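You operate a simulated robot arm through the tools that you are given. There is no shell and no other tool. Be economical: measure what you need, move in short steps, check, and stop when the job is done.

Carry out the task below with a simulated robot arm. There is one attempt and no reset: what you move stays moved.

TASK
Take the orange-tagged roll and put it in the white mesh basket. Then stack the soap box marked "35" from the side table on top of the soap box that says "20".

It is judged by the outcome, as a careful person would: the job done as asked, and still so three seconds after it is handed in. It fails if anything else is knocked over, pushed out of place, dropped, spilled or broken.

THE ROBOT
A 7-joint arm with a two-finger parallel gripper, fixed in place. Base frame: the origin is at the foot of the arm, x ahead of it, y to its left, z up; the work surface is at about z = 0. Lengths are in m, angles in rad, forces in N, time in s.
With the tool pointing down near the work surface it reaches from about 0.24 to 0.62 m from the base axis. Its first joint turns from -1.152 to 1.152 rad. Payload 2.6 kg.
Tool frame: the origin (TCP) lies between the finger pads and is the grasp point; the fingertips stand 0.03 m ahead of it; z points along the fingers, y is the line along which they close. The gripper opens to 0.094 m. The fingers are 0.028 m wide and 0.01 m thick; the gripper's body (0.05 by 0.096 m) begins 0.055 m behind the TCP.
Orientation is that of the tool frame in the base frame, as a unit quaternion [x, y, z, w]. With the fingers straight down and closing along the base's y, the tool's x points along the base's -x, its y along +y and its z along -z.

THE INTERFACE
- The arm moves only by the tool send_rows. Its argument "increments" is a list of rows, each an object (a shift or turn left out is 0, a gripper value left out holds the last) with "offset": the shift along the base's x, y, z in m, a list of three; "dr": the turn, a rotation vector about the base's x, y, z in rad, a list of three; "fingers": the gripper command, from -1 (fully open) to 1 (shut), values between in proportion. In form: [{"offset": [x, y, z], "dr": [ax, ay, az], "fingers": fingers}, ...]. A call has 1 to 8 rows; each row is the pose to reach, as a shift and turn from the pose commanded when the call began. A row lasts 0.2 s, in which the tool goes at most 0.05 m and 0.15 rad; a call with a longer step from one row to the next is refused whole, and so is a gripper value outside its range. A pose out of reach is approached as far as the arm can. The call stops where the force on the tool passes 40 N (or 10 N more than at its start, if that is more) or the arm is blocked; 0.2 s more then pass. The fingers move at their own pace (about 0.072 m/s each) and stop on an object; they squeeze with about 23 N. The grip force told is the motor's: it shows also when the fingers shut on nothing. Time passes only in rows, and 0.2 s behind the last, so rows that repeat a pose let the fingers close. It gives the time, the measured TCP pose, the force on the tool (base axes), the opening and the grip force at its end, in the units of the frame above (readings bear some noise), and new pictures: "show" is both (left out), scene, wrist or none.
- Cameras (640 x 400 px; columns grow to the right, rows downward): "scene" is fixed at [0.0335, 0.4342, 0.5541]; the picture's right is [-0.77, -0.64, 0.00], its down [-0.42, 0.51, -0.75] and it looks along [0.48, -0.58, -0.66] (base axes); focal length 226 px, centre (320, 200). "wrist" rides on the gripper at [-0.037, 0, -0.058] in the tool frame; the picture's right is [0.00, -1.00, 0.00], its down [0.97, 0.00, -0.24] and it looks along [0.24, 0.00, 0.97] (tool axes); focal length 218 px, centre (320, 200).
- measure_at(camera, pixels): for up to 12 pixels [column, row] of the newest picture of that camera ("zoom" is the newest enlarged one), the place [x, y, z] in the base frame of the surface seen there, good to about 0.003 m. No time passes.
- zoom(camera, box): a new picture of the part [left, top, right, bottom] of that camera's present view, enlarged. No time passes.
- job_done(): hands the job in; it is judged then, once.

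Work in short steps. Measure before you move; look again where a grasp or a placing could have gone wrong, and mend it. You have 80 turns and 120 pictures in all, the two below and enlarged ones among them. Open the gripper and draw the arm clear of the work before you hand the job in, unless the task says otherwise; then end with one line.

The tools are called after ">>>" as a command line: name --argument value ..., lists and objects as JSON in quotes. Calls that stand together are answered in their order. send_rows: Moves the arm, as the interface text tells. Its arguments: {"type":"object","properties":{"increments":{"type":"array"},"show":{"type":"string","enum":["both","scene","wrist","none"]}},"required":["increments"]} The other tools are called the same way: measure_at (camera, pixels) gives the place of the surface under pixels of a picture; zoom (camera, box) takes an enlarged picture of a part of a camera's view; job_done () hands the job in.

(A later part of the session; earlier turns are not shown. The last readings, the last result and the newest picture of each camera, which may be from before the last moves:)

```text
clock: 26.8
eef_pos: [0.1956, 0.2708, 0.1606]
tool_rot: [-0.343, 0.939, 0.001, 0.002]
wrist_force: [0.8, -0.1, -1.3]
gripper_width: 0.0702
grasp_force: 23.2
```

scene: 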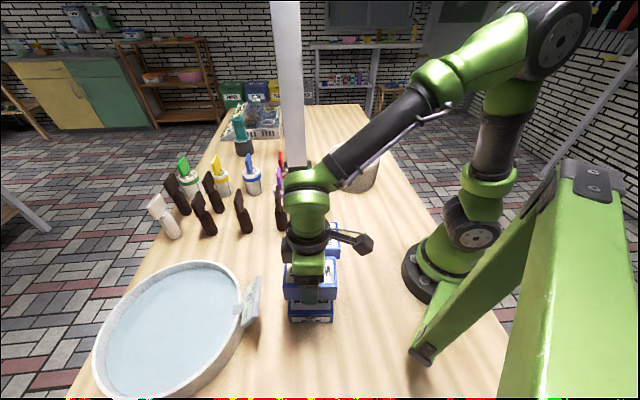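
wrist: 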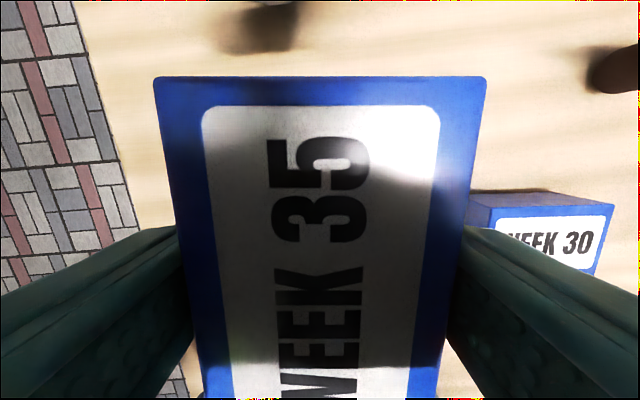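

Held box is over box 20. Descend with a 3 mm correction to just above the contact height (z≈0.094).

>>> send_rows --increments '[{"offset": [0.002, -0.003, -0.02]}, {"offset": [0.002, -0.003, -0.04]}, {"offset": [0.002, -0.003, -0.056]}, {"offset": [0.002, -0.003, -0.064]}, {"offset": [0.002, -0.003, -0.064]}]'

>>> zoom --camera "scene" --box '[240, 230, 370, 330]'

```text
clock: 28.0
eef_pos: [0.1961, 0.2649, 0.0943]
tool_rot: [-0.343, 0.939, 0.0, -0.001]
wrist_force: [0.4, -0.1, -1.6]
gripper_width: 0.0699
grasp_force: 23.4
```

scene: 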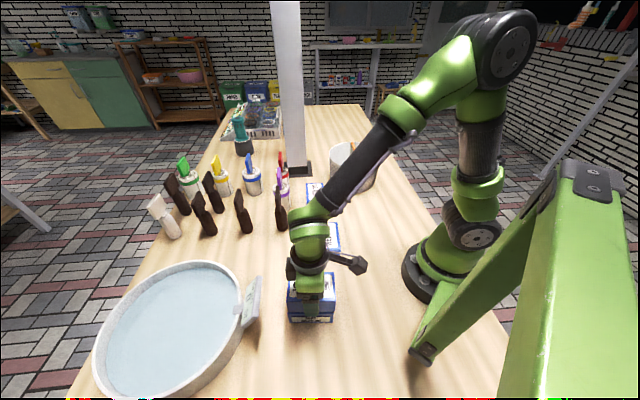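
wrist: 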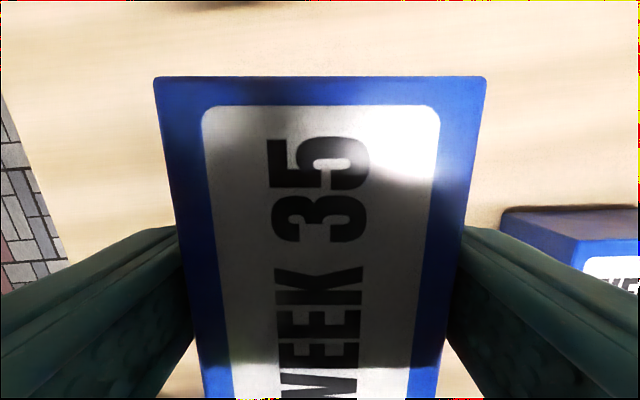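

```text
4.00 times, centred on (305, 280) of scene
```

zoom: 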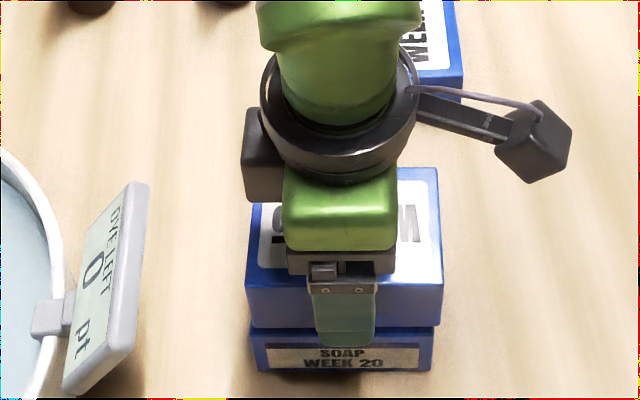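

Alignment good to ~3 mm; correct (+1.5,+3 mm) and lower to contact.

>>> send_rows --increments '[{"offset": [0.0015, 0.003, 0]}, {"offset": [0.0015, 0.003, -0.002]}, {"offset": [0.0015, 0.003, -0.004]}, {"offset": [0.0015, 0.003, -0.0055]}, {"offset": [0.0015, 0.003, -0.0055]}]' --show "none"

```text
clock: 29.2
eef_pos: [0.1998, 0.2673, 0.0881]
tool_rot: [-0.343, 0.939, 0.0, 0.0]
wrist_force: [-0.1, 0.3, -1.4]
gripper_width: 0.0701
grasp_force: 23.4
```

No contact yet; lower further in 1 mm steps.

>>> send_rows --increments '[{"offset": [0, 0, -0.001]}, {"offset": [0, 0, -0.002]}, {"offset": [0, 0, -0.002]}]' --show "none"

```text
clock: 30.0
eef_pos: [0.199, 0.2687, 0.0882]
tool_rot: [-0.342, 0.94, 0.001, 0.001]
wrist_force: [-4.0, -9.6, 22.9]
gripper_width: 0.0702
grasp_force: 22.9
```

Firm contact (23 N up). Ease 1 mm, then open slowly.

>>> send_rows --increments '[{"offset": [0, 0, 0.001]}, {"offset": [0, 0, 0.001]}, {"offset": [0, 0, 0.001], "fingers": -0.6}, {"offset": [0, 0, 0.001], "fingers": -0.85}, {"offset": [0, 0, 0.001], "fingers": -0.9}]'

>>> zoom --camera "scene" --box '[240, 230, 370, 330]'

```text
clock: 31.2
eef_pos: [0.1988, 0.268, 0.0881]
tool_rot: [-0.343, 0.939, 0.0, 0.0]
wrist_force: [-0.4, 0.1, -0.3]
gripper_width: 0.0895
grasp_force: 0.1
```

scene: 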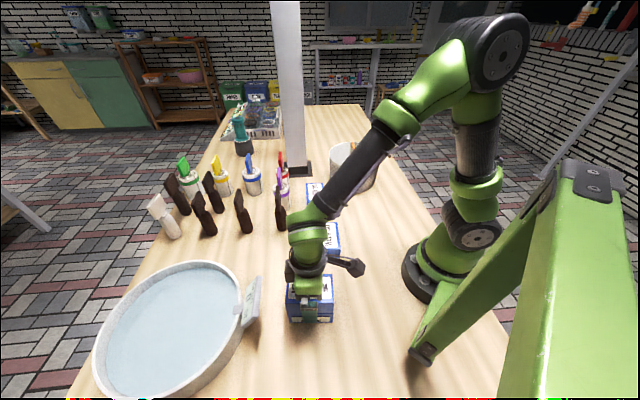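
wrist: 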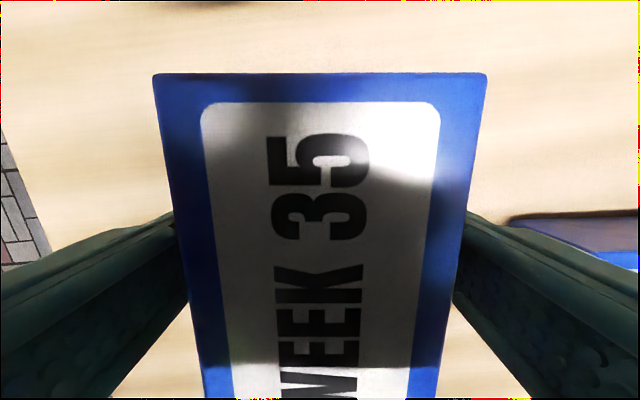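

```text
4.00 times, centred on (305, 280) of scene
```

zoom: 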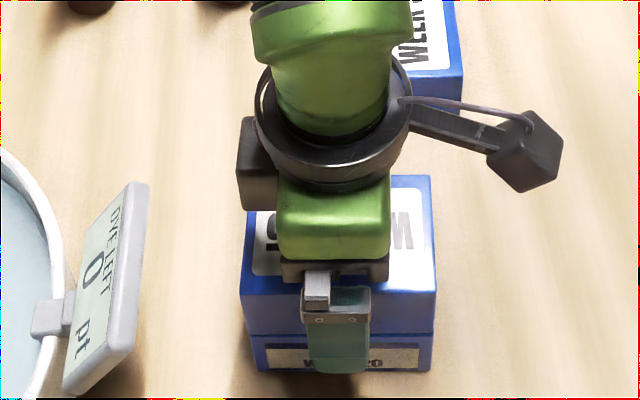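

Box 35 rests on box 20, fingers free. Fully open and withdraw straight up, then clear.

>>> send_rows --increments '[{"offset": [0, 0, 0.01], "fingers": -1}, {"offset": [0, 0, 0.03]}, {"offset": [0, 0, 0.07]}, {"offset": [0, 0, 0.11]}, {"offset": [0, 0, 0.15]}, {"offset": [0.03, -0.03, 0.18]}, {"offset": [0.06, -0.07, 0.2]}, {"offset": [0.08, -0.11, 0.21]}]'

>>> send_rows --increments '[{"offset": [0.02, -0.04, 0.0]}, {"offset": [0.04, -0.08, 0.0]}, {"offset": [0.05, -0.12, 0.0]}, {"offset": [0.05, -0.15, 0.0]}]'

>>> zoom --camera "scene" --box '[240, 130, 400, 330]'

```text
refused: row 6 steps farther than a row can; nothing moved
```

```text
clock: 32.2
eef_pos: [0.2497, 0.1179, 0.0875]
tool_rot: [-0.343, 0.939, 0.001, 0.001]
wrist_force: [-0.6, 1.7, -0.1]
gripper_width: 0.0899
grasp_force: 0.4
```

scene: 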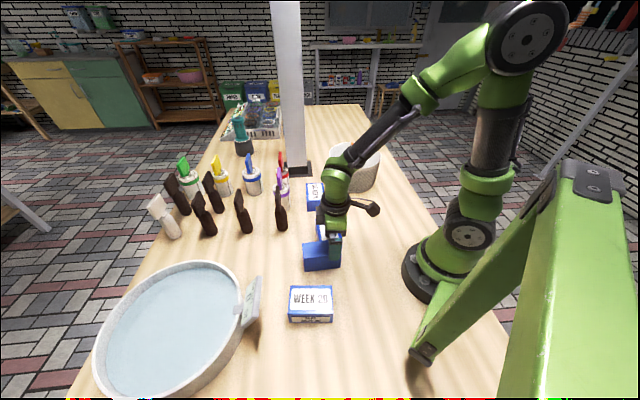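
wrist: 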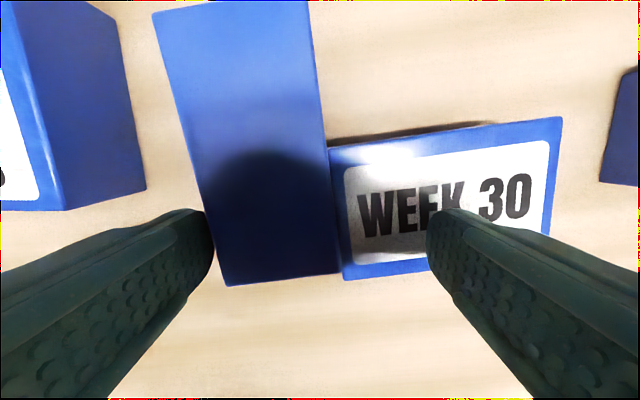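

```text
2.00 times, centred on (320, 230) of scene
```

zoom: 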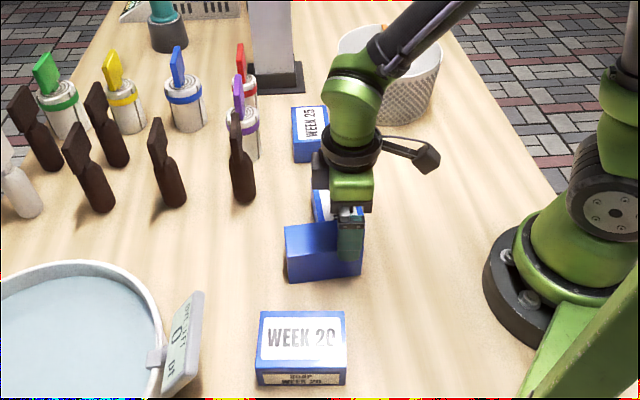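

I made an error: I sent the second move together with the first, which was refused for an oversized step, so the low sideways move swept box 35 off the stack. It now lies on its side near box 30. I raise the gripper straight up first, then assess and repair.

>>> send_rows --increments '[{"offset": [0, 0, 0.02]}, {"offset": [0, 0, 0.05]}, {"offset": [0, 0, 0.09]}, {"offset": [0, 0, 0.13]}, {"offset": [0, 0, 0.17]}, {"offset": [0, 0, 0.2]}]'

```text
clock: 33.6
eef_pos: [0.249, 0.1194, 0.2869]
tool_rot: [-0.343, 0.939, -0.001, 0.0]
wrist_force: [0.0, 0.2, 0.7]
gripper_width: 0.0892
grasp_force: 0.0
```

scene: 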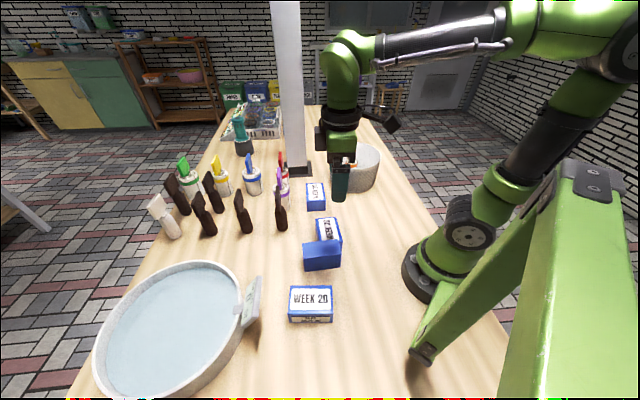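
wrist: 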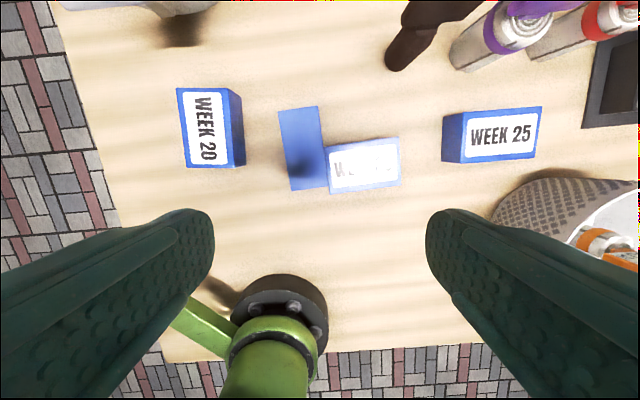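

Zoom in to compare box 30 with its original position and see how box 35 lies.

>>> zoom --camera "scene" --box '[280, 180, 390, 330]'

>>> zoom --camera "wrist" --box '[250, 80, 430, 210]'

```text
2.67 times, centred on (335, 255) of scene
```

zoom: 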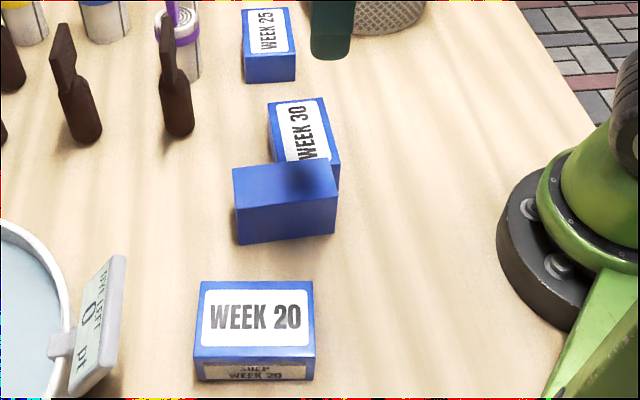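

```text
3.08 times, centred on (340, 145) of wrist
```

zoom: 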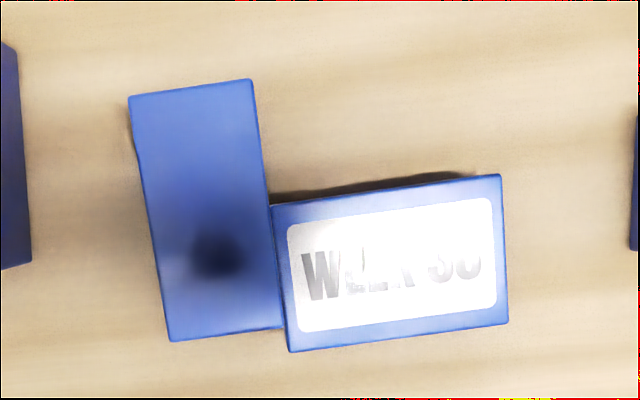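

Box 20 hasn't moved, but box 30 was pushed about 1.5 cm and slightly turned, and 35 stands on its long side. Measure both for repair.

>>> measure_at --camera "zoom" --pixels '[[132, 100], [250, 84], [173, 337], [280, 325], [205, 215], [275, 212], [497, 180], [292, 346], [504, 320], [390, 265]]'

>>> measure_at --camera "scene" --pixels '[[310, 218], [335, 217], [304, 245], [340, 242], [306, 263], [337, 261], [341, 240], [317, 231], [330, 232]]'

```text
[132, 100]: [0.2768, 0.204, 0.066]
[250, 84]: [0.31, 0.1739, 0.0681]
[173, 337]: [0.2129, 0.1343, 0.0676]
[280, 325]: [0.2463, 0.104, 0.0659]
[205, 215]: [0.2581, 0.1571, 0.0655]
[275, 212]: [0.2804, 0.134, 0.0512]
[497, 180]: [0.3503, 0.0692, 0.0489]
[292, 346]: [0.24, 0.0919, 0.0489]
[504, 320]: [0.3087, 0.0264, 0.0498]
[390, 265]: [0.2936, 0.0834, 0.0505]
```

```text
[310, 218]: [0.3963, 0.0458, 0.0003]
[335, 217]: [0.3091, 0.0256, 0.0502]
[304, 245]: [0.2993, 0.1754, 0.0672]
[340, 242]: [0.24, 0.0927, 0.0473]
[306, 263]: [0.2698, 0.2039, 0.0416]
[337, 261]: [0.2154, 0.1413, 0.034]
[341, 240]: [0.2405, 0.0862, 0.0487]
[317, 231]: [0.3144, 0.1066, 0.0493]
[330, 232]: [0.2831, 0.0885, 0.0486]
```

Box 35: centre (0.2615,0.154), long axis 47.6°, top z 0.067, label face against box 30. Plan: grip 35's top edge above box 30's height, carry it to free table, tilt it back label-up, restore box 30, and then restack. Rotate to match and descend part-way first.

>>> send_rows --increments '[{"offset": [0.005, 0.015, -0.03], "dr": [0, 0, 0.07], "fingers": -1}, {"offset": [0.0125, 0.0346, -0.07], "dr": [0, 0, 0.13]}, {"offset": [0.0125, 0.0346, -0.11], "dr": [0, 0, 0.13]}, {"offset": [0.0125, 0.0346, -0.147], "dr": [0, 0, 0.13]}, {"offset": [0.0125, 0.0346, -0.147], "dr": [0, 0, 0.13]}]'

>>> measure_at --camera "scene" --pixels '[[308, 185], [323, 184], [310, 199], [325, 199], [316, 192]]'

```text
clock: 34.8
eef_pos: [0.2606, 0.153, 0.1407]
tool_rot: [-0.404, 0.915, 0.001, 0.001]
wrist_force: [0.9, 0.1, -0.6]
gripper_width: 0.0937
grasp_force: 0.1
```

scene: 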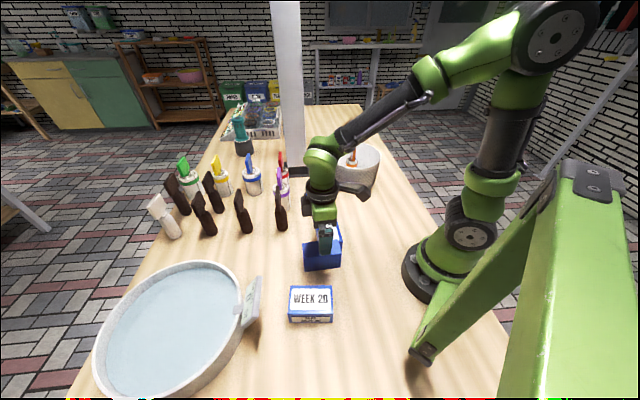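
wrist: 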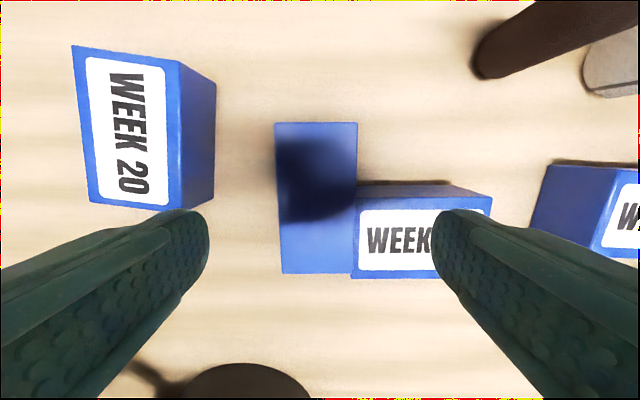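

```text
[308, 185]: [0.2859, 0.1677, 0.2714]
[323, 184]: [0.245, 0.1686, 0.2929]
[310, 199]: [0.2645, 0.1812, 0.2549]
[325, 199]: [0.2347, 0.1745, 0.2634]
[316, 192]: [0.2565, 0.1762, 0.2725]
```

Well aligned (35 at cols 275–358). Descend so tips stay above box 30 (TCP z≈0.084), and close.

>>> send_rows --increments '[{"offset": [0, 0.001, -0.03]}, {"offset": [0, 0.001, -0.05]}, {"offset": [0, 0.001, -0.0565]}, {"offset": [0, 0.001, -0.0565], "fingers": -0.2}, {"offset": [0, 0.001, -0.0565], "fingers": 0.2}, {"offset": [0, 0.001, -0.0565], "fingers": 1}, {"offset": [0, 0.001, -0.0565], "fingers": 1}]'

```text
clock: 36.4
eef_pos: [0.262, 0.1524, 0.0835]
tool_rot: [-0.403, 0.915, 0.001, 0.0]
wrist_force: [0.2, 0.1, 0.5]
gripper_width: 0.0496
grasp_force: 23.3
```

scene: 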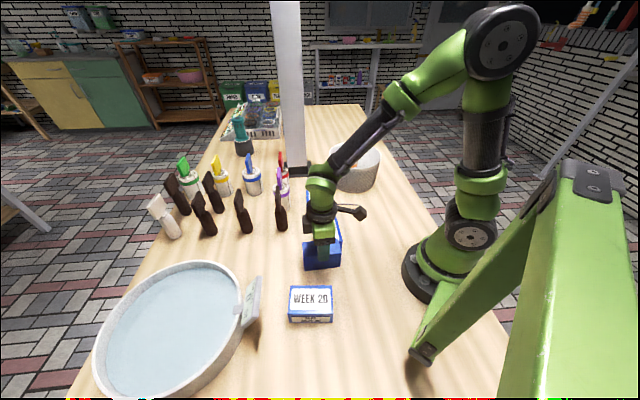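
wrist: 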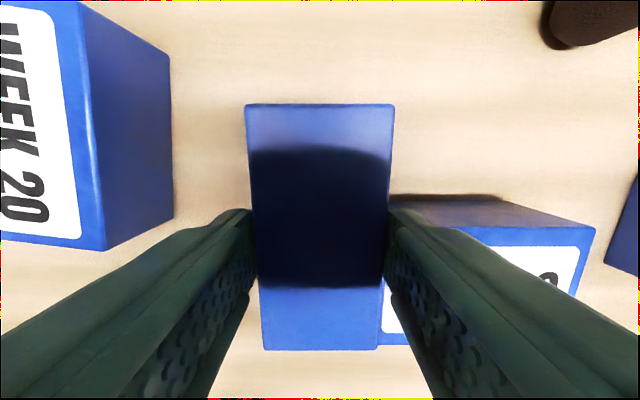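

Gripped (0.0496 m). Ease away from box 30, lift, and carry toward the free spot near (0.32,-0.07).

>>> send_rows --increments '[{"offset": [-0.005, 0.005, 0.002]}, {"offset": [-0.007, 0.006, 0.03]}, {"offset": [-0.007, 0.006, 0.07]}, {"offset": [-0.007, 0.006, 0.11], "dr": [0, 0, 0.1]}, {"offset": [0.01, -0.03, 0.12], "dr": [0, 0, 0.2]}, {"offset": [0.025, -0.07, 0.12], "dr": [0, 0, 0.3]}, {"offset": [0.04, -0.11, 0.12], "dr": [0, 0, 0.4]}, {"offset": [0.05, -0.15, 0.12], "dr": [0, 0, 0.5]}]'

```text
clock: 38.2
eef_pos: [0.3108, 0.0037, 0.2046]
tool_rot: [-0.617, 0.787, 0.0, 0.0]
wrist_force: [-1.1, -0.5, -1.1]
gripper_width: 0.0495
grasp_force: 23.1
```

scene: 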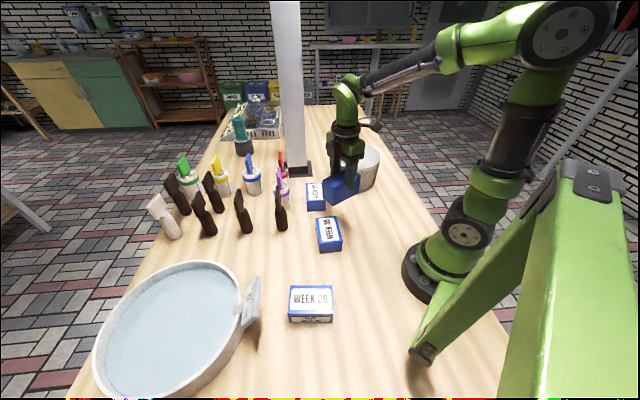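
wrist: 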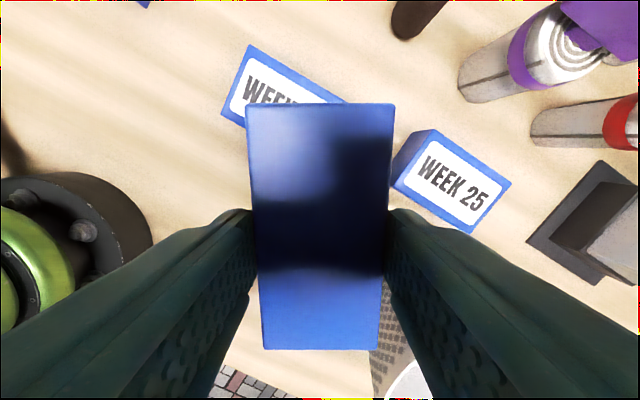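

Held steadily. Measure box 25 and nearby clearances.

>>> measure_at --camera "wrist" --pixels '[[437, 133], [395, 183], [468, 232], [510, 186], [222, 110], [400, 330], [385, 300], [148, 230], [390, 375]]'

```text
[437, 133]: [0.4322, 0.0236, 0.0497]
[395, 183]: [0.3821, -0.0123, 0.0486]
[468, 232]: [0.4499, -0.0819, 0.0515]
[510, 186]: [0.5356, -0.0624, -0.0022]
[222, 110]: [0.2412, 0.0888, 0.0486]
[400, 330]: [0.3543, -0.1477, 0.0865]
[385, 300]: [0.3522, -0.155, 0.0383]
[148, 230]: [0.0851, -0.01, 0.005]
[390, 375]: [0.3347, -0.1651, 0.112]
```

Set box 35 down on its side at (0.32,-0.078), bottom at TCP z≈0.085.

>>> send_rows --increments '[{"offset": [0.003, -0.04, 0]}, {"offset": [0.009, -0.0815, -0.02]}, {"offset": [0.009, -0.0815, -0.06]}, {"offset": [0.009, -0.0815, -0.09]}, {"offset": [0.009, -0.0815, -0.11]}, {"offset": [0.009, -0.0815, -0.118]}, {"offset": [0.009, -0.0815, -0.12]}, {"offset": [0.009, -0.0815, -0.12]}]'

```text
clock: 40.0
eef_pos: [0.3194, -0.0787, 0.0843]
tool_rot: [-0.617, 0.787, 0.0, 0.001]
wrist_force: [-0.2, 0.2, -1.2]
gripper_width: 0.0494
grasp_force: 23.2
```

scene: 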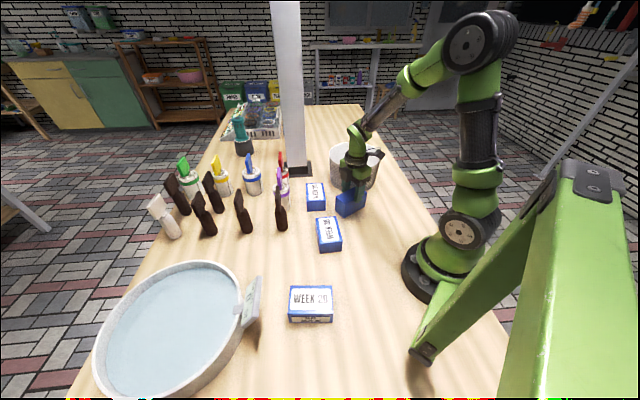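
wrist: 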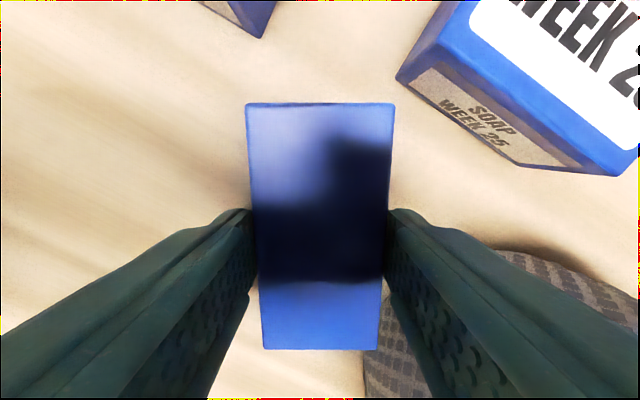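

Nearly touching. Lower 1 mm, open, go 14 mm deeper, regrasp.

>>> send_rows --increments '[{"offset": [0, 0, -0.001]}, {"offset": [0, 0, -0.001], "fingers": -0.3}, {"offset": [0, 0, -0.001], "fingers": -0.4}, {"offset": [0, 0, -0.008]}, {"offset": [0, 0, -0.015]}, {"offset": [0, 0, -0.015], "fingers": 0.2}, {"offset": [0, 0, -0.015], "fingers": 1}, {"offset": [0, 0, -0.015], "fingers": 1}]' --show "wrist"

```text
clock: 41.8
eef_pos: [0.3213, -0.0788, 0.0703]
tool_rot: [-0.616, 0.788, -0.001, 0.0]
wrist_force: [-6.8, -0.3, 34.5]
gripper_width: 0.0495
grasp_force: 23.0
```

wrist: 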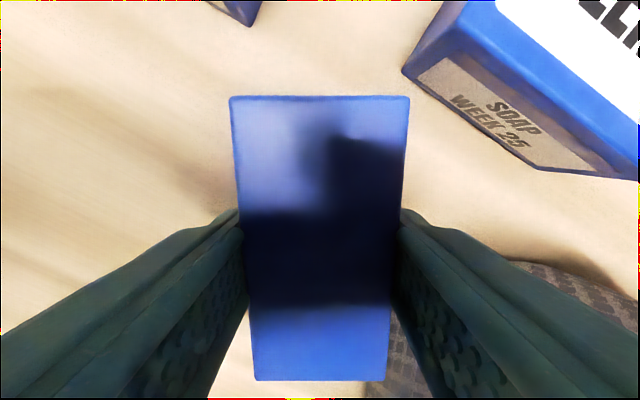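

Regrasped. Lift, draw inward, and tilt the tool ~50° (fingers outward, label turning up).

>>> send_rows --increments '[{"offset": [0, 0, 0.03]}, {"offset": [-0.01, 0.002, 0.06], "dr": [-0.0335, -0.136, 0]}, {"offset": [-0.02, 0.005, 0.08], "dr": [-0.067, -0.272, 0]}, {"offset": [-0.035, 0.008, 0.08], "dr": [-0.1, -0.408, 0]}, {"offset": [-0.035, 0.008, 0.08], "dr": [-0.134, -0.544, 0]}, {"offset": [-0.035, 0.008, 0.08], "dr": [-0.167, -0.68, 0]}, {"offset": [-0.035, 0.008, 0.08], "dr": [-0.2, -0.816, 0]}, {"offset": [-0.035, 0.008, 0.08], "dr": [-0.2, -0.816, 0]}]'

```text
clock: 43.6
eef_pos: [0.347, -0.0865, 0.1803]
tool_rot: [-0.564, 0.719, -0.32, 0.252]
wrist_force: [-0.4, -0.4, -1.3]
gripper_width: 0.0493
grasp_force: 22.8
out of reach, approached as far as the arm can: row 5, 6, 7, 8
```

scene: 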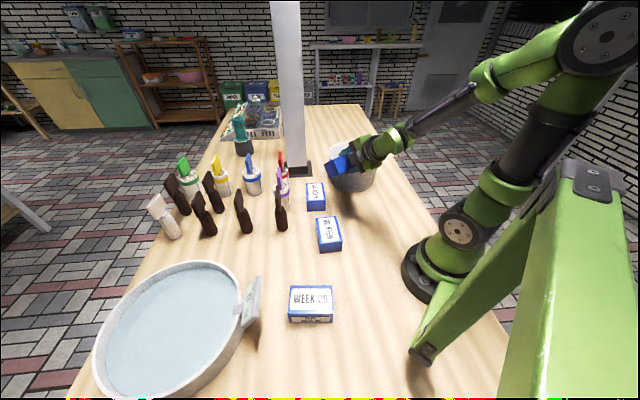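
wrist: 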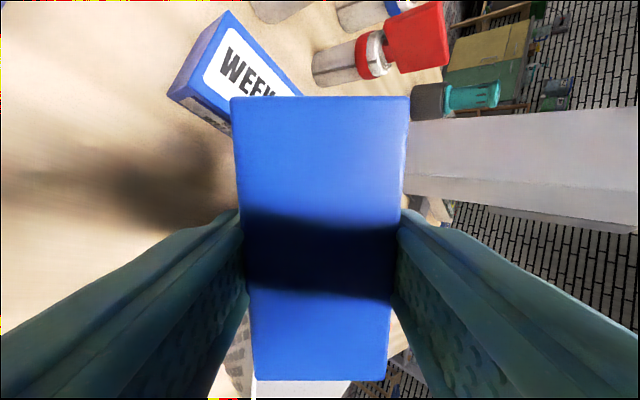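

Tilt works (≈48°) but only at r≥0.36. Check for a freer spot around (0.33,0.22) between the bowl and box 30.

>>> measure_at --camera "scene" --pixels '[[282, 229], [277, 231], [246, 233], [280, 190], [275, 245], [260, 260], [243, 275], [290, 270], [205, 262], [236, 290], [262, 276], [240, 320]]'

```text
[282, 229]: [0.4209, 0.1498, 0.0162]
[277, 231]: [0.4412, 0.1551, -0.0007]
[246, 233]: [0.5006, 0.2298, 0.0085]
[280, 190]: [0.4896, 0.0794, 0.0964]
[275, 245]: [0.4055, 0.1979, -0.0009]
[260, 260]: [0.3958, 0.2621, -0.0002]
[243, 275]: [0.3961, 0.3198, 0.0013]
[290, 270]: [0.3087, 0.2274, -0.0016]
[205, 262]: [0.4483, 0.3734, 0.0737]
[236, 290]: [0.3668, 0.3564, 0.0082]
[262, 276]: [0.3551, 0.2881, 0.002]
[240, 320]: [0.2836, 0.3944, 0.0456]
```

Spot around azimuth 33°, r≈0.40 is free. Raise to clear the tags and swing there keeping the tilt.

>>> send_rows --increments '[{"offset": [0, 0, 0.04]}, {"offset": [0, 0, 0.08]}, {"offset": [0.007, 0.0387, 0.08], "dr": [0, 0, 0.11]}, {"offset": [0.01, 0.0778, 0.08], "dr": [0, 0, 0.22]}, {"offset": [0.009, 0.1171, 0.08], "dr": [0, 0, 0.33]}, {"offset": [0.003, 0.1559, 0.08], "dr": [0, 0, 0.44]}, {"offset": [-0.0065, 0.194, 0.08], "dr": [0, 0, 0.55]}, {"offset": [-0.0204, 0.2307, 0.08], "dr": [0, 0, 0.66]}]'

```text
clock: 45.4
eef_pos: [0.33, 0.147, 0.2655]
tool_rot: [0.766, -0.497, 0.221, -0.342]
wrist_force: [-0.7, 0.0, -1.6]
gripper_width: 0.0496
grasp_force: 22.6
```

scene: 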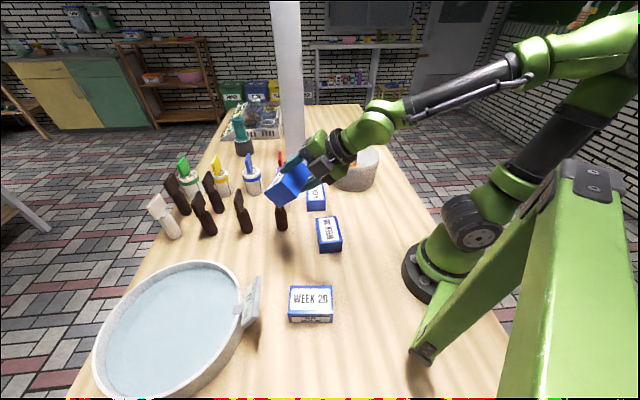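
wrist: 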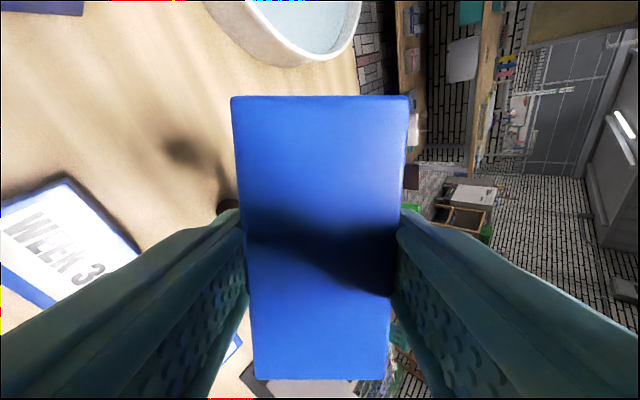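

Swing on to (0.335,0.218), add a little tilt (to ~60°), and descend to z≈0.12.

>>> send_rows --increments '[{"offset": [0.003, 0.035, 0], "dr": [0, 0, 0.08]}, {"offset": [0.005, 0.071, 0], "dr": [0, 0, 0.157]}, {"offset": [0.005, 0.071, -0.04], "dr": [0.055, -0.084, 0.157]}, {"offset": [0.005, 0.071, -0.08], "dr": [0.109, -0.168, 0.157]}, {"offset": [0.005, 0.071, -0.12], "dr": [0.109, -0.168, 0.157]}, {"offset": [0.005, 0.071, -0.15], "dr": [0.109, -0.168, 0.157]}, {"offset": [0.005, 0.071, -0.15], "dr": [0.109, -0.168, 0.157]}]'

>>> zoom --camera "scene" --box '[220, 150, 380, 330]'

```text
clock: 47.0
eef_pos: [0.3374, 0.2198, 0.1119]
tool_rot: [0.761, -0.417, 0.23, -0.44]
wrist_force: [-0.5, -0.1, -2.2]
gripper_width: 0.0495
grasp_force: 23.1
```

scene: 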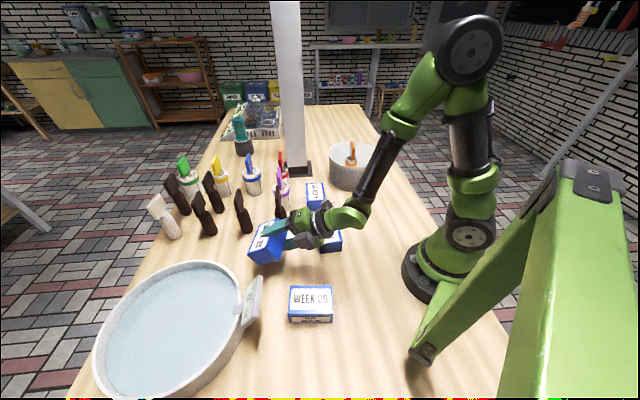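
wrist: 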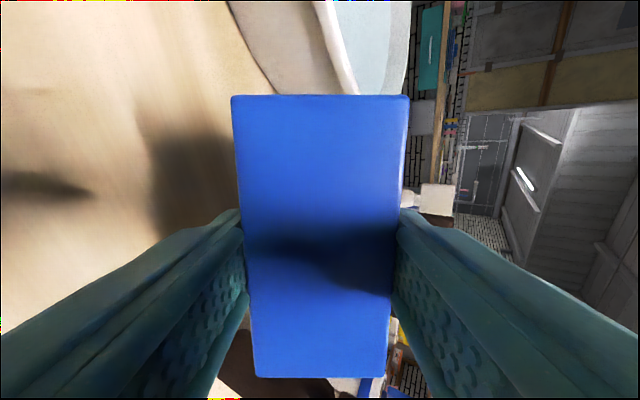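

```text
2.22 times, centred on (300, 240) of scene
```

zoom: 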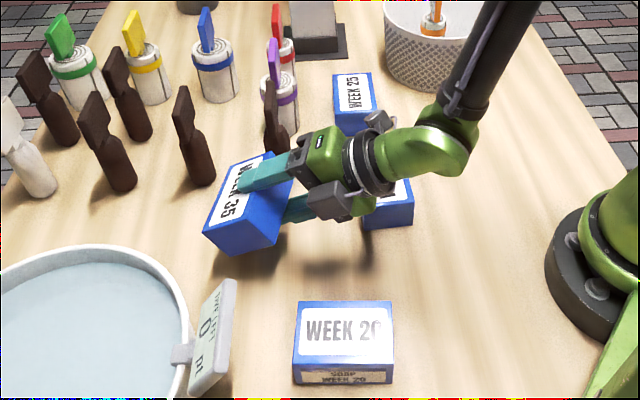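

Label 35 now faces up, tilted ~60°. Lower until the lower edge nears the table (z≈0.058).

>>> send_rows --increments '[{"offset": [0, 0, -0.03]}, {"offset": [0, 0, -0.047]}, {"offset": [0, 0, -0.05]}, {"offset": [0, 0, -0.053]}, {"offset": [0, 0, -0.053]}]' --show "scene"

>>> zoom --camera "scene" --box '[220, 200, 350, 300]'

```text
clock: 48.2
eef_pos: [0.3342, 0.2177, 0.0598]
tool_rot: [0.761, -0.416, 0.231, -0.441]
wrist_force: [1.0, 0.1, -0.9]
gripper_width: 0.0495
grasp_force: 23.0
```

scene: 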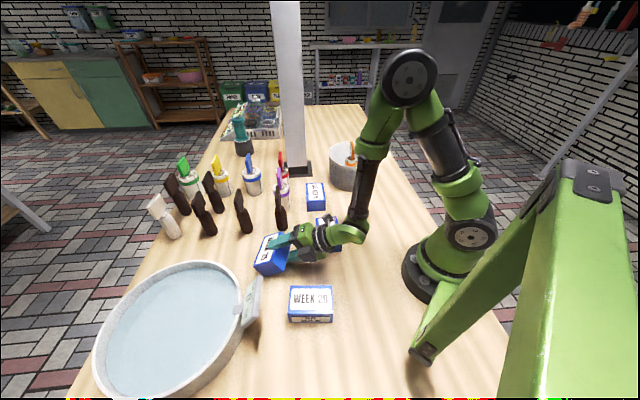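

```text
4.00 times, centred on (285, 250) of scene
```

zoom: 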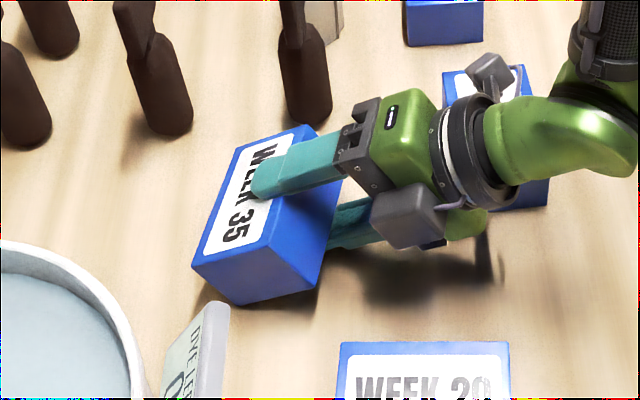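

Nearly at the table. Lower 2 mm, open to ~0.07, then slide out inward so the box settles flat.

>>> send_rows --increments '[{"offset": [0, 0, -0.002]}, {"offset": [0, 0, -0.002], "fingers": -0.2}, {"offset": [0, 0, -0.002], "fingers": -0.45}, {"offset": [0, 0, -0.002], "fingers": -0.45}, {"offset": [-0.008, -0.0055, -0.002]}, {"offset": [-0.017, -0.011, -0.002]}]'

>>> zoom --camera "scene" --box '[220, 200, 350, 300]'

```text
clock: 49.6
eef_pos: [0.3327, 0.215, 0.0559]
tool_rot: [0.762, -0.417, 0.23, -0.439]
wrist_force: [-0.2, -0.9, -0.4]
gripper_width: 0.0684
grasp_force: 0.5
out of reach, approached as far as the arm can: row 5, 6
```

scene: 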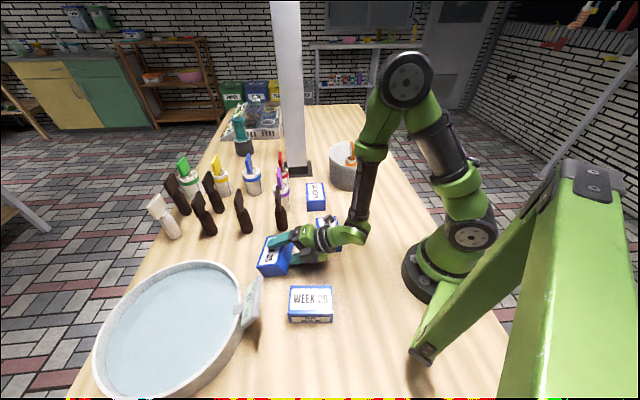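
wrist: 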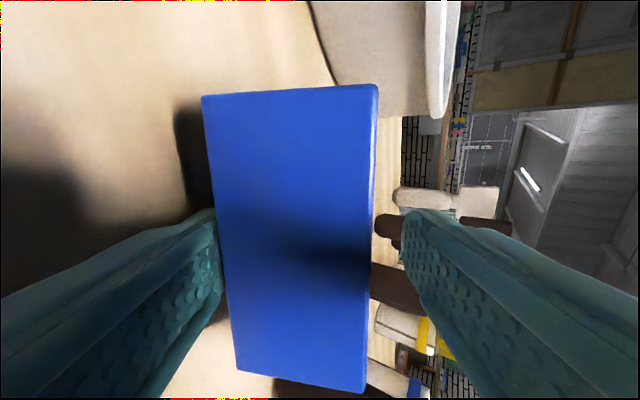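

```text
4.00 times, centred on (285, 250) of scene
```

zoom: 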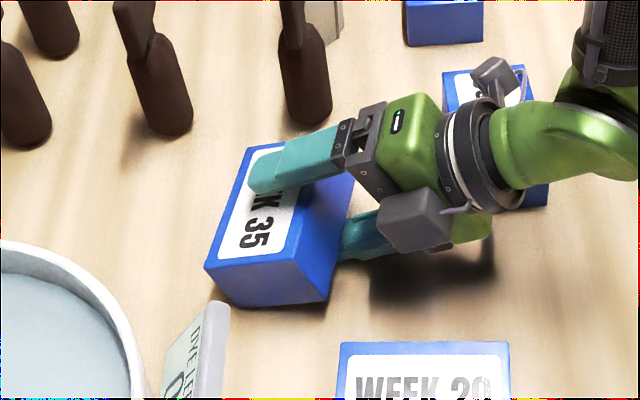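

The box leans on the lower finger. Retract along the tool axis (up and inward) in small steps.

>>> send_rows --increments '[{"offset": [-0.008, -0.005, 0.006]}, {"offset": [-0.016, -0.01, 0.012]}, {"offset": [-0.024, -0.016, 0.018]}, {"offset": [-0.024, -0.016, 0.018]}]'

>>> zoom --camera "scene" --box '[220, 200, 350, 300]'

```text
clock: 50.6
eef_pos: [0.3362, 0.2142, 0.0664]
tool_rot: [0.761, -0.416, 0.231, -0.44]
wrist_force: [0.3, -0.2, -1.0]
gripper_width: 0.0684
grasp_force: 0.2
out of reach, approached as far as the arm can: row 1, 2, 3, 4
```

scene: 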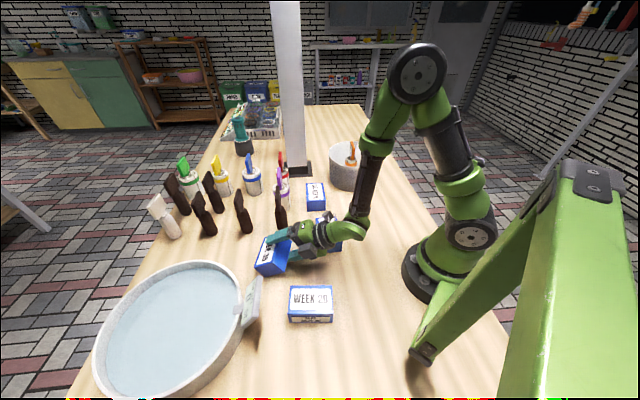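
wrist: 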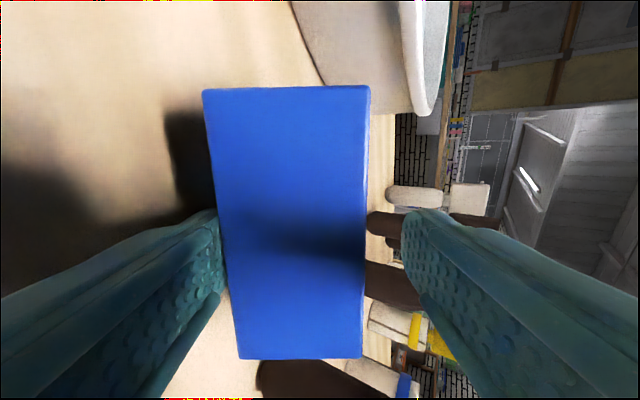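

```text
4.00 times, centred on (285, 250) of scene
```

zoom: 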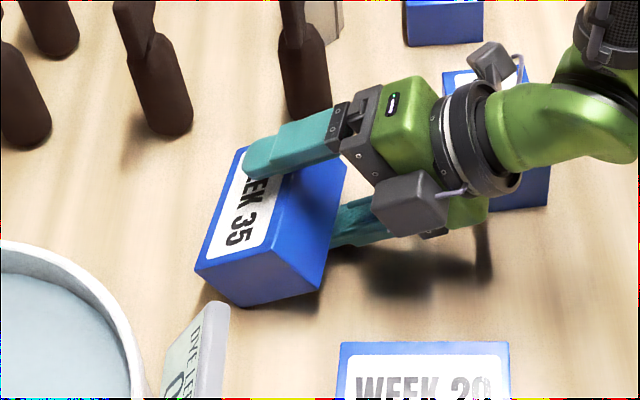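

Inward travel is limited here; regrip, lift slightly, move 5.5 cm outward, so there is room to retract.

>>> send_rows --increments '[{"fingers": 0.3}, {"fingers": 1}, {"fingers": 1}, {"offset": [0, 0, 0.02]}, {"offset": [0.015, 0.01, 0.025]}, {"offset": [0.035, 0.022, 0.025]}, {"offset": [0.046, 0.03, 0.025]}, {"offset": [0.046, 0.03, 0.025]}]'

>>> zoom --camera "scene" --box '[200, 180, 350, 300]'

```text
clock: 52.4
eef_pos: [0.3821, 0.2457, 0.0924]
tool_rot: [0.762, -0.416, 0.23, -0.44]
wrist_force: [1.0, 0.3, -2.1]
gripper_width: 0.0512
grasp_force: 22.9
```

scene: 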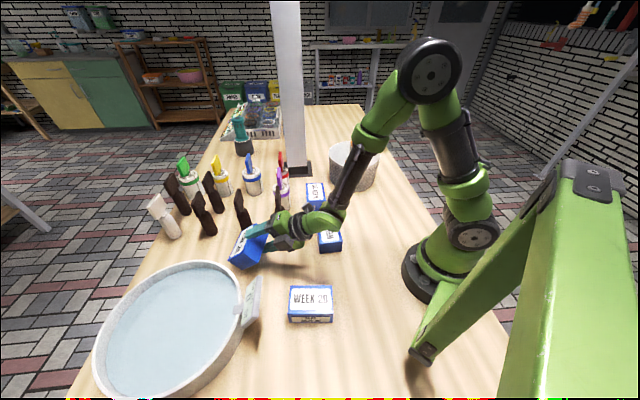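
wrist: 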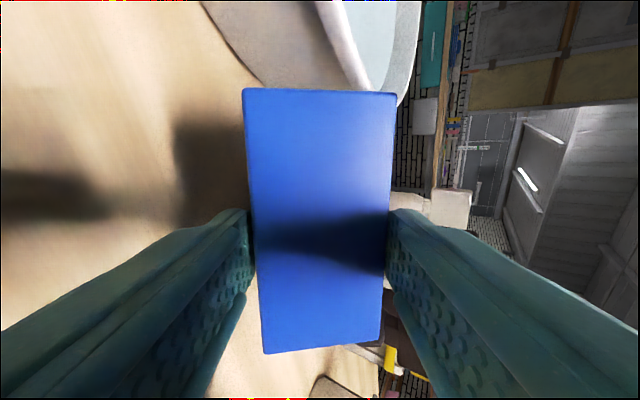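

```text
3.33 times, centred on (275, 240) of scene
```

zoom: 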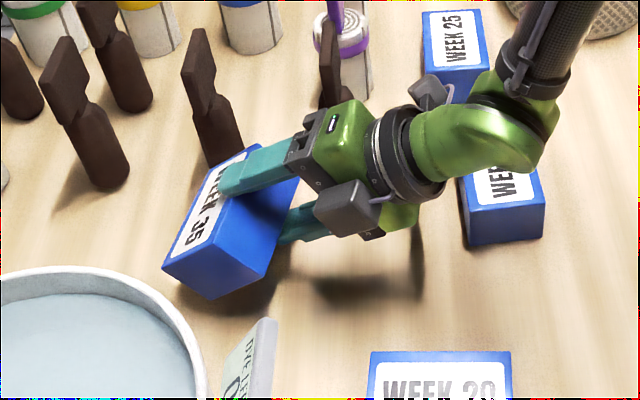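

Held with room now. Lower until the lower edge contacts.

>>> send_rows --increments '[{"offset": [0, 0, -0.015]}, {"offset": [0, 0, -0.024]}, {"offset": [0, 0, -0.027]}, {"offset": [0, 0, -0.029]}, {"offset": [0, 0, -0.031]}, {"offset": [0, 0, -0.031]}]' --show "none"

>>> zoom --camera "scene" --box '[200, 180, 350, 300]'

```text
clock: 53.8
eef_pos: [0.3824, 0.2466, 0.0617]
tool_rot: [0.761, -0.416, 0.23, -0.441]
wrist_force: [-3.6, -0.7, 6.4]
gripper_width: 0.0495
grasp_force: 23.3
```

```text
3.33 times, centred on (275, 240) of scene
```

zoom: 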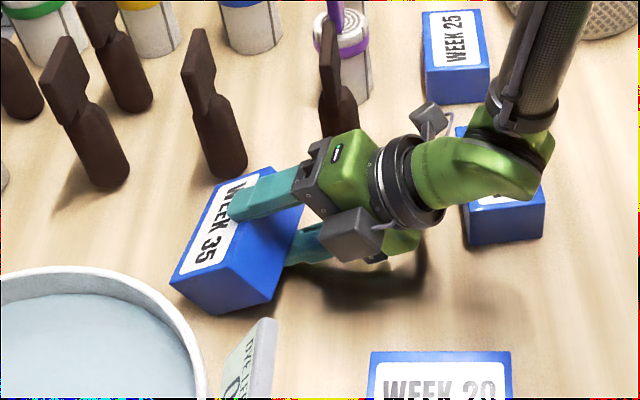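

Contact. Open to ~0.072 and slide horizontally inward.

>>> send_rows --increments '[{"fingers": -0.2}, {"fingers": -0.5}, {"fingers": -0.5}, {"offset": [-0.012, -0.008, 0.0]}, {"offset": [-0.024, -0.016, 0.0]}, {"offset": [-0.034, -0.022, 0.0]}, {"offset": [-0.04, -0.026, 0.0]}]'

>>> zoom --camera "scene" --box '[200, 180, 350, 300]'

```text
clock: 55.4
eef_pos: [0.3408, 0.2195, 0.0618]
tool_rot: [0.762, -0.417, 0.229, -0.44]
wrist_force: [1.3, -0.7, 0.6]
gripper_width: 0.0704
grasp_force: 0.0
```

scene: 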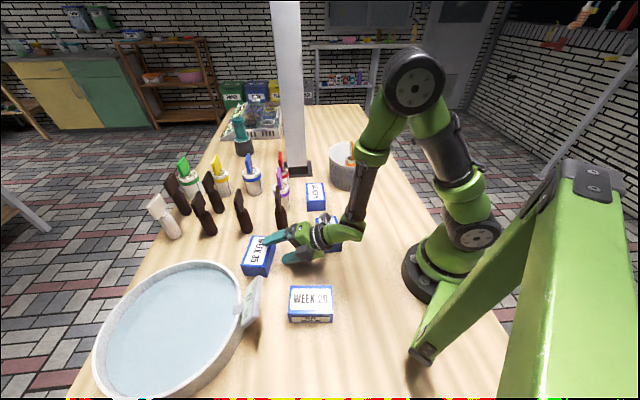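
wrist: 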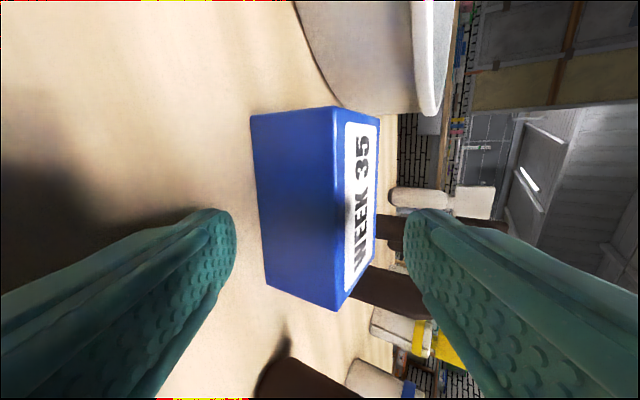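

```text
3.33 times, centred on (275, 240) of scene
```

zoom: 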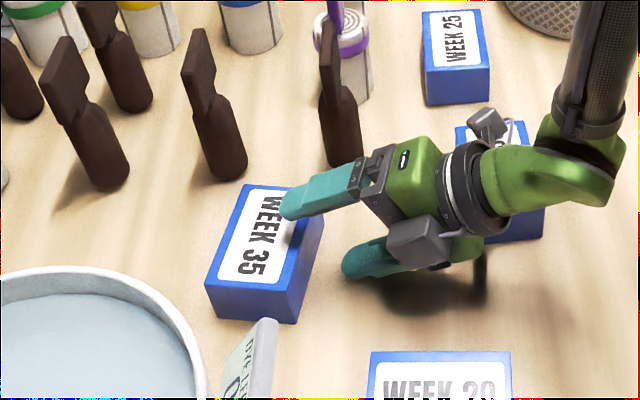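

Box 35 now lies flat, label up. Rise, and turn the tool back to vertical at height.

>>> send_rows --increments '[{"offset": [0, 0, 0.04]}, {"offset": [0, 0, 0.085]}, {"offset": [0, 0, 0.13], "dr": [-0.08, 0.122, 0]}, {"offset": [0, 0, 0.17], "dr": [-0.159, 0.245, 0]}, {"offset": [0, 0, 0.19], "dr": [-0.238, 0.367, 0]}, {"offset": [0, 0, 0.19], "dr": [-0.318, 0.489, 0]}, {"offset": [0, 0, 0.19], "dr": [-0.397, 0.611, 0]}, {"offset": [0, 0, 0.19], "dr": [-0.476, 0.733, 0]}]' --show "none"

```text
clock: 57.2
eef_pos: [0.341, 0.2199, 0.2524]
tool_rot: [0.873, -0.481, 0.034, -0.075]
wrist_force: [0.2, -0.5, -0.2]
gripper_width: 0.0706
grasp_force: 0.1
```

>>> send_rows --increments '[{"offset": [0, 0, 0], "dr": [-0.045, 0.069, 0], "fingers": -1}, {"offset": [0, 0, 0.0], "dr": [-0.09, 0.138, 0]}, {"offset": [0, 0, 0.0], "dr": [-0.09, 0.138, 0]}]'

```text
clock: 58.0
eef_pos: [0.3431, 0.2201, 0.2518]
tool_rot: [0.876, -0.482, -0.005, -0.002]
wrist_force: [0.5, 0.4, -0.1]
gripper_width: 0.0942
grasp_force: 0.1
```

scene: 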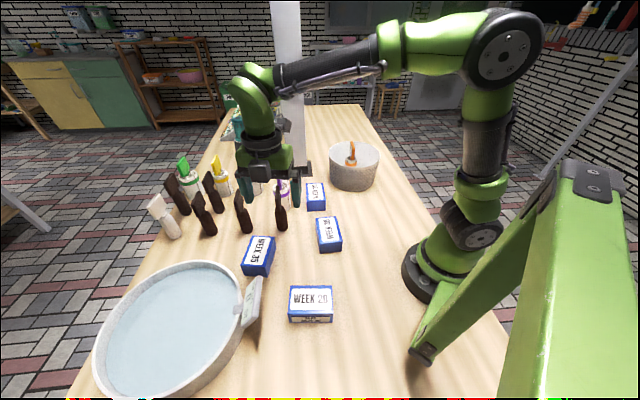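
wrist: 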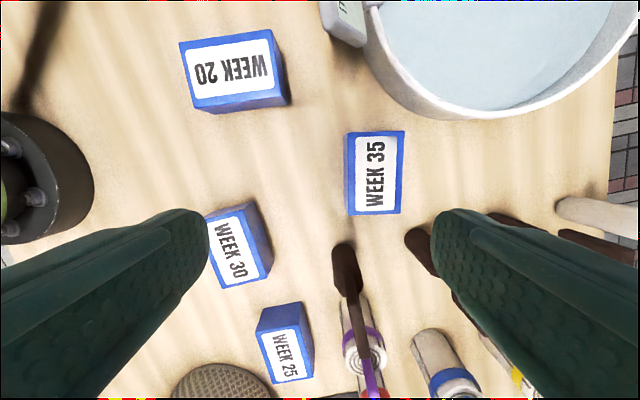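

Tool vertical again. Zoom and measure boxes 30 and 35.

>>> measure_at --camera "wrist" --pixels '[[349, 134], [403, 132], [350, 213], [399, 213], [375, 172], [208, 217], [248, 203], [222, 287], [262, 278], [235, 246]]'

>>> zoom --camera "scene" --box '[280, 180, 390, 330]'

>>> zoom --camera "wrist" --box '[180, 110, 430, 310]'

```text
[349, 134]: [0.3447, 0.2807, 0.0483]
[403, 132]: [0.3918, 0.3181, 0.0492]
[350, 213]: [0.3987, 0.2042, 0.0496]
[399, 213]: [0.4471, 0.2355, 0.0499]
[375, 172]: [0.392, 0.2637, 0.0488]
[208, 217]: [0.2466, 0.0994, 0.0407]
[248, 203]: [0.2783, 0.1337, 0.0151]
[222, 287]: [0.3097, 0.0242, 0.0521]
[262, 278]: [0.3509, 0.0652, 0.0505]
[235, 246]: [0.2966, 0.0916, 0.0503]
```

```text
2.67 times, centred on (335, 255) of scene
```

zoom: 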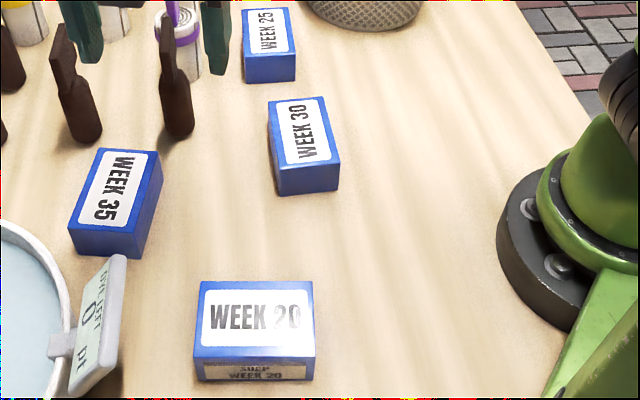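

```text
2.00 times, centred on (305, 210) of wrist
```

zoom: 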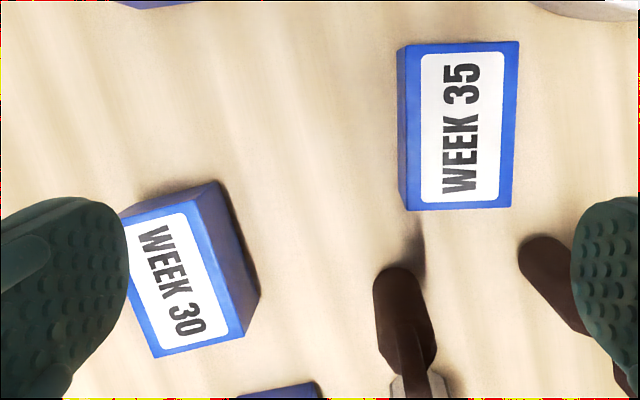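

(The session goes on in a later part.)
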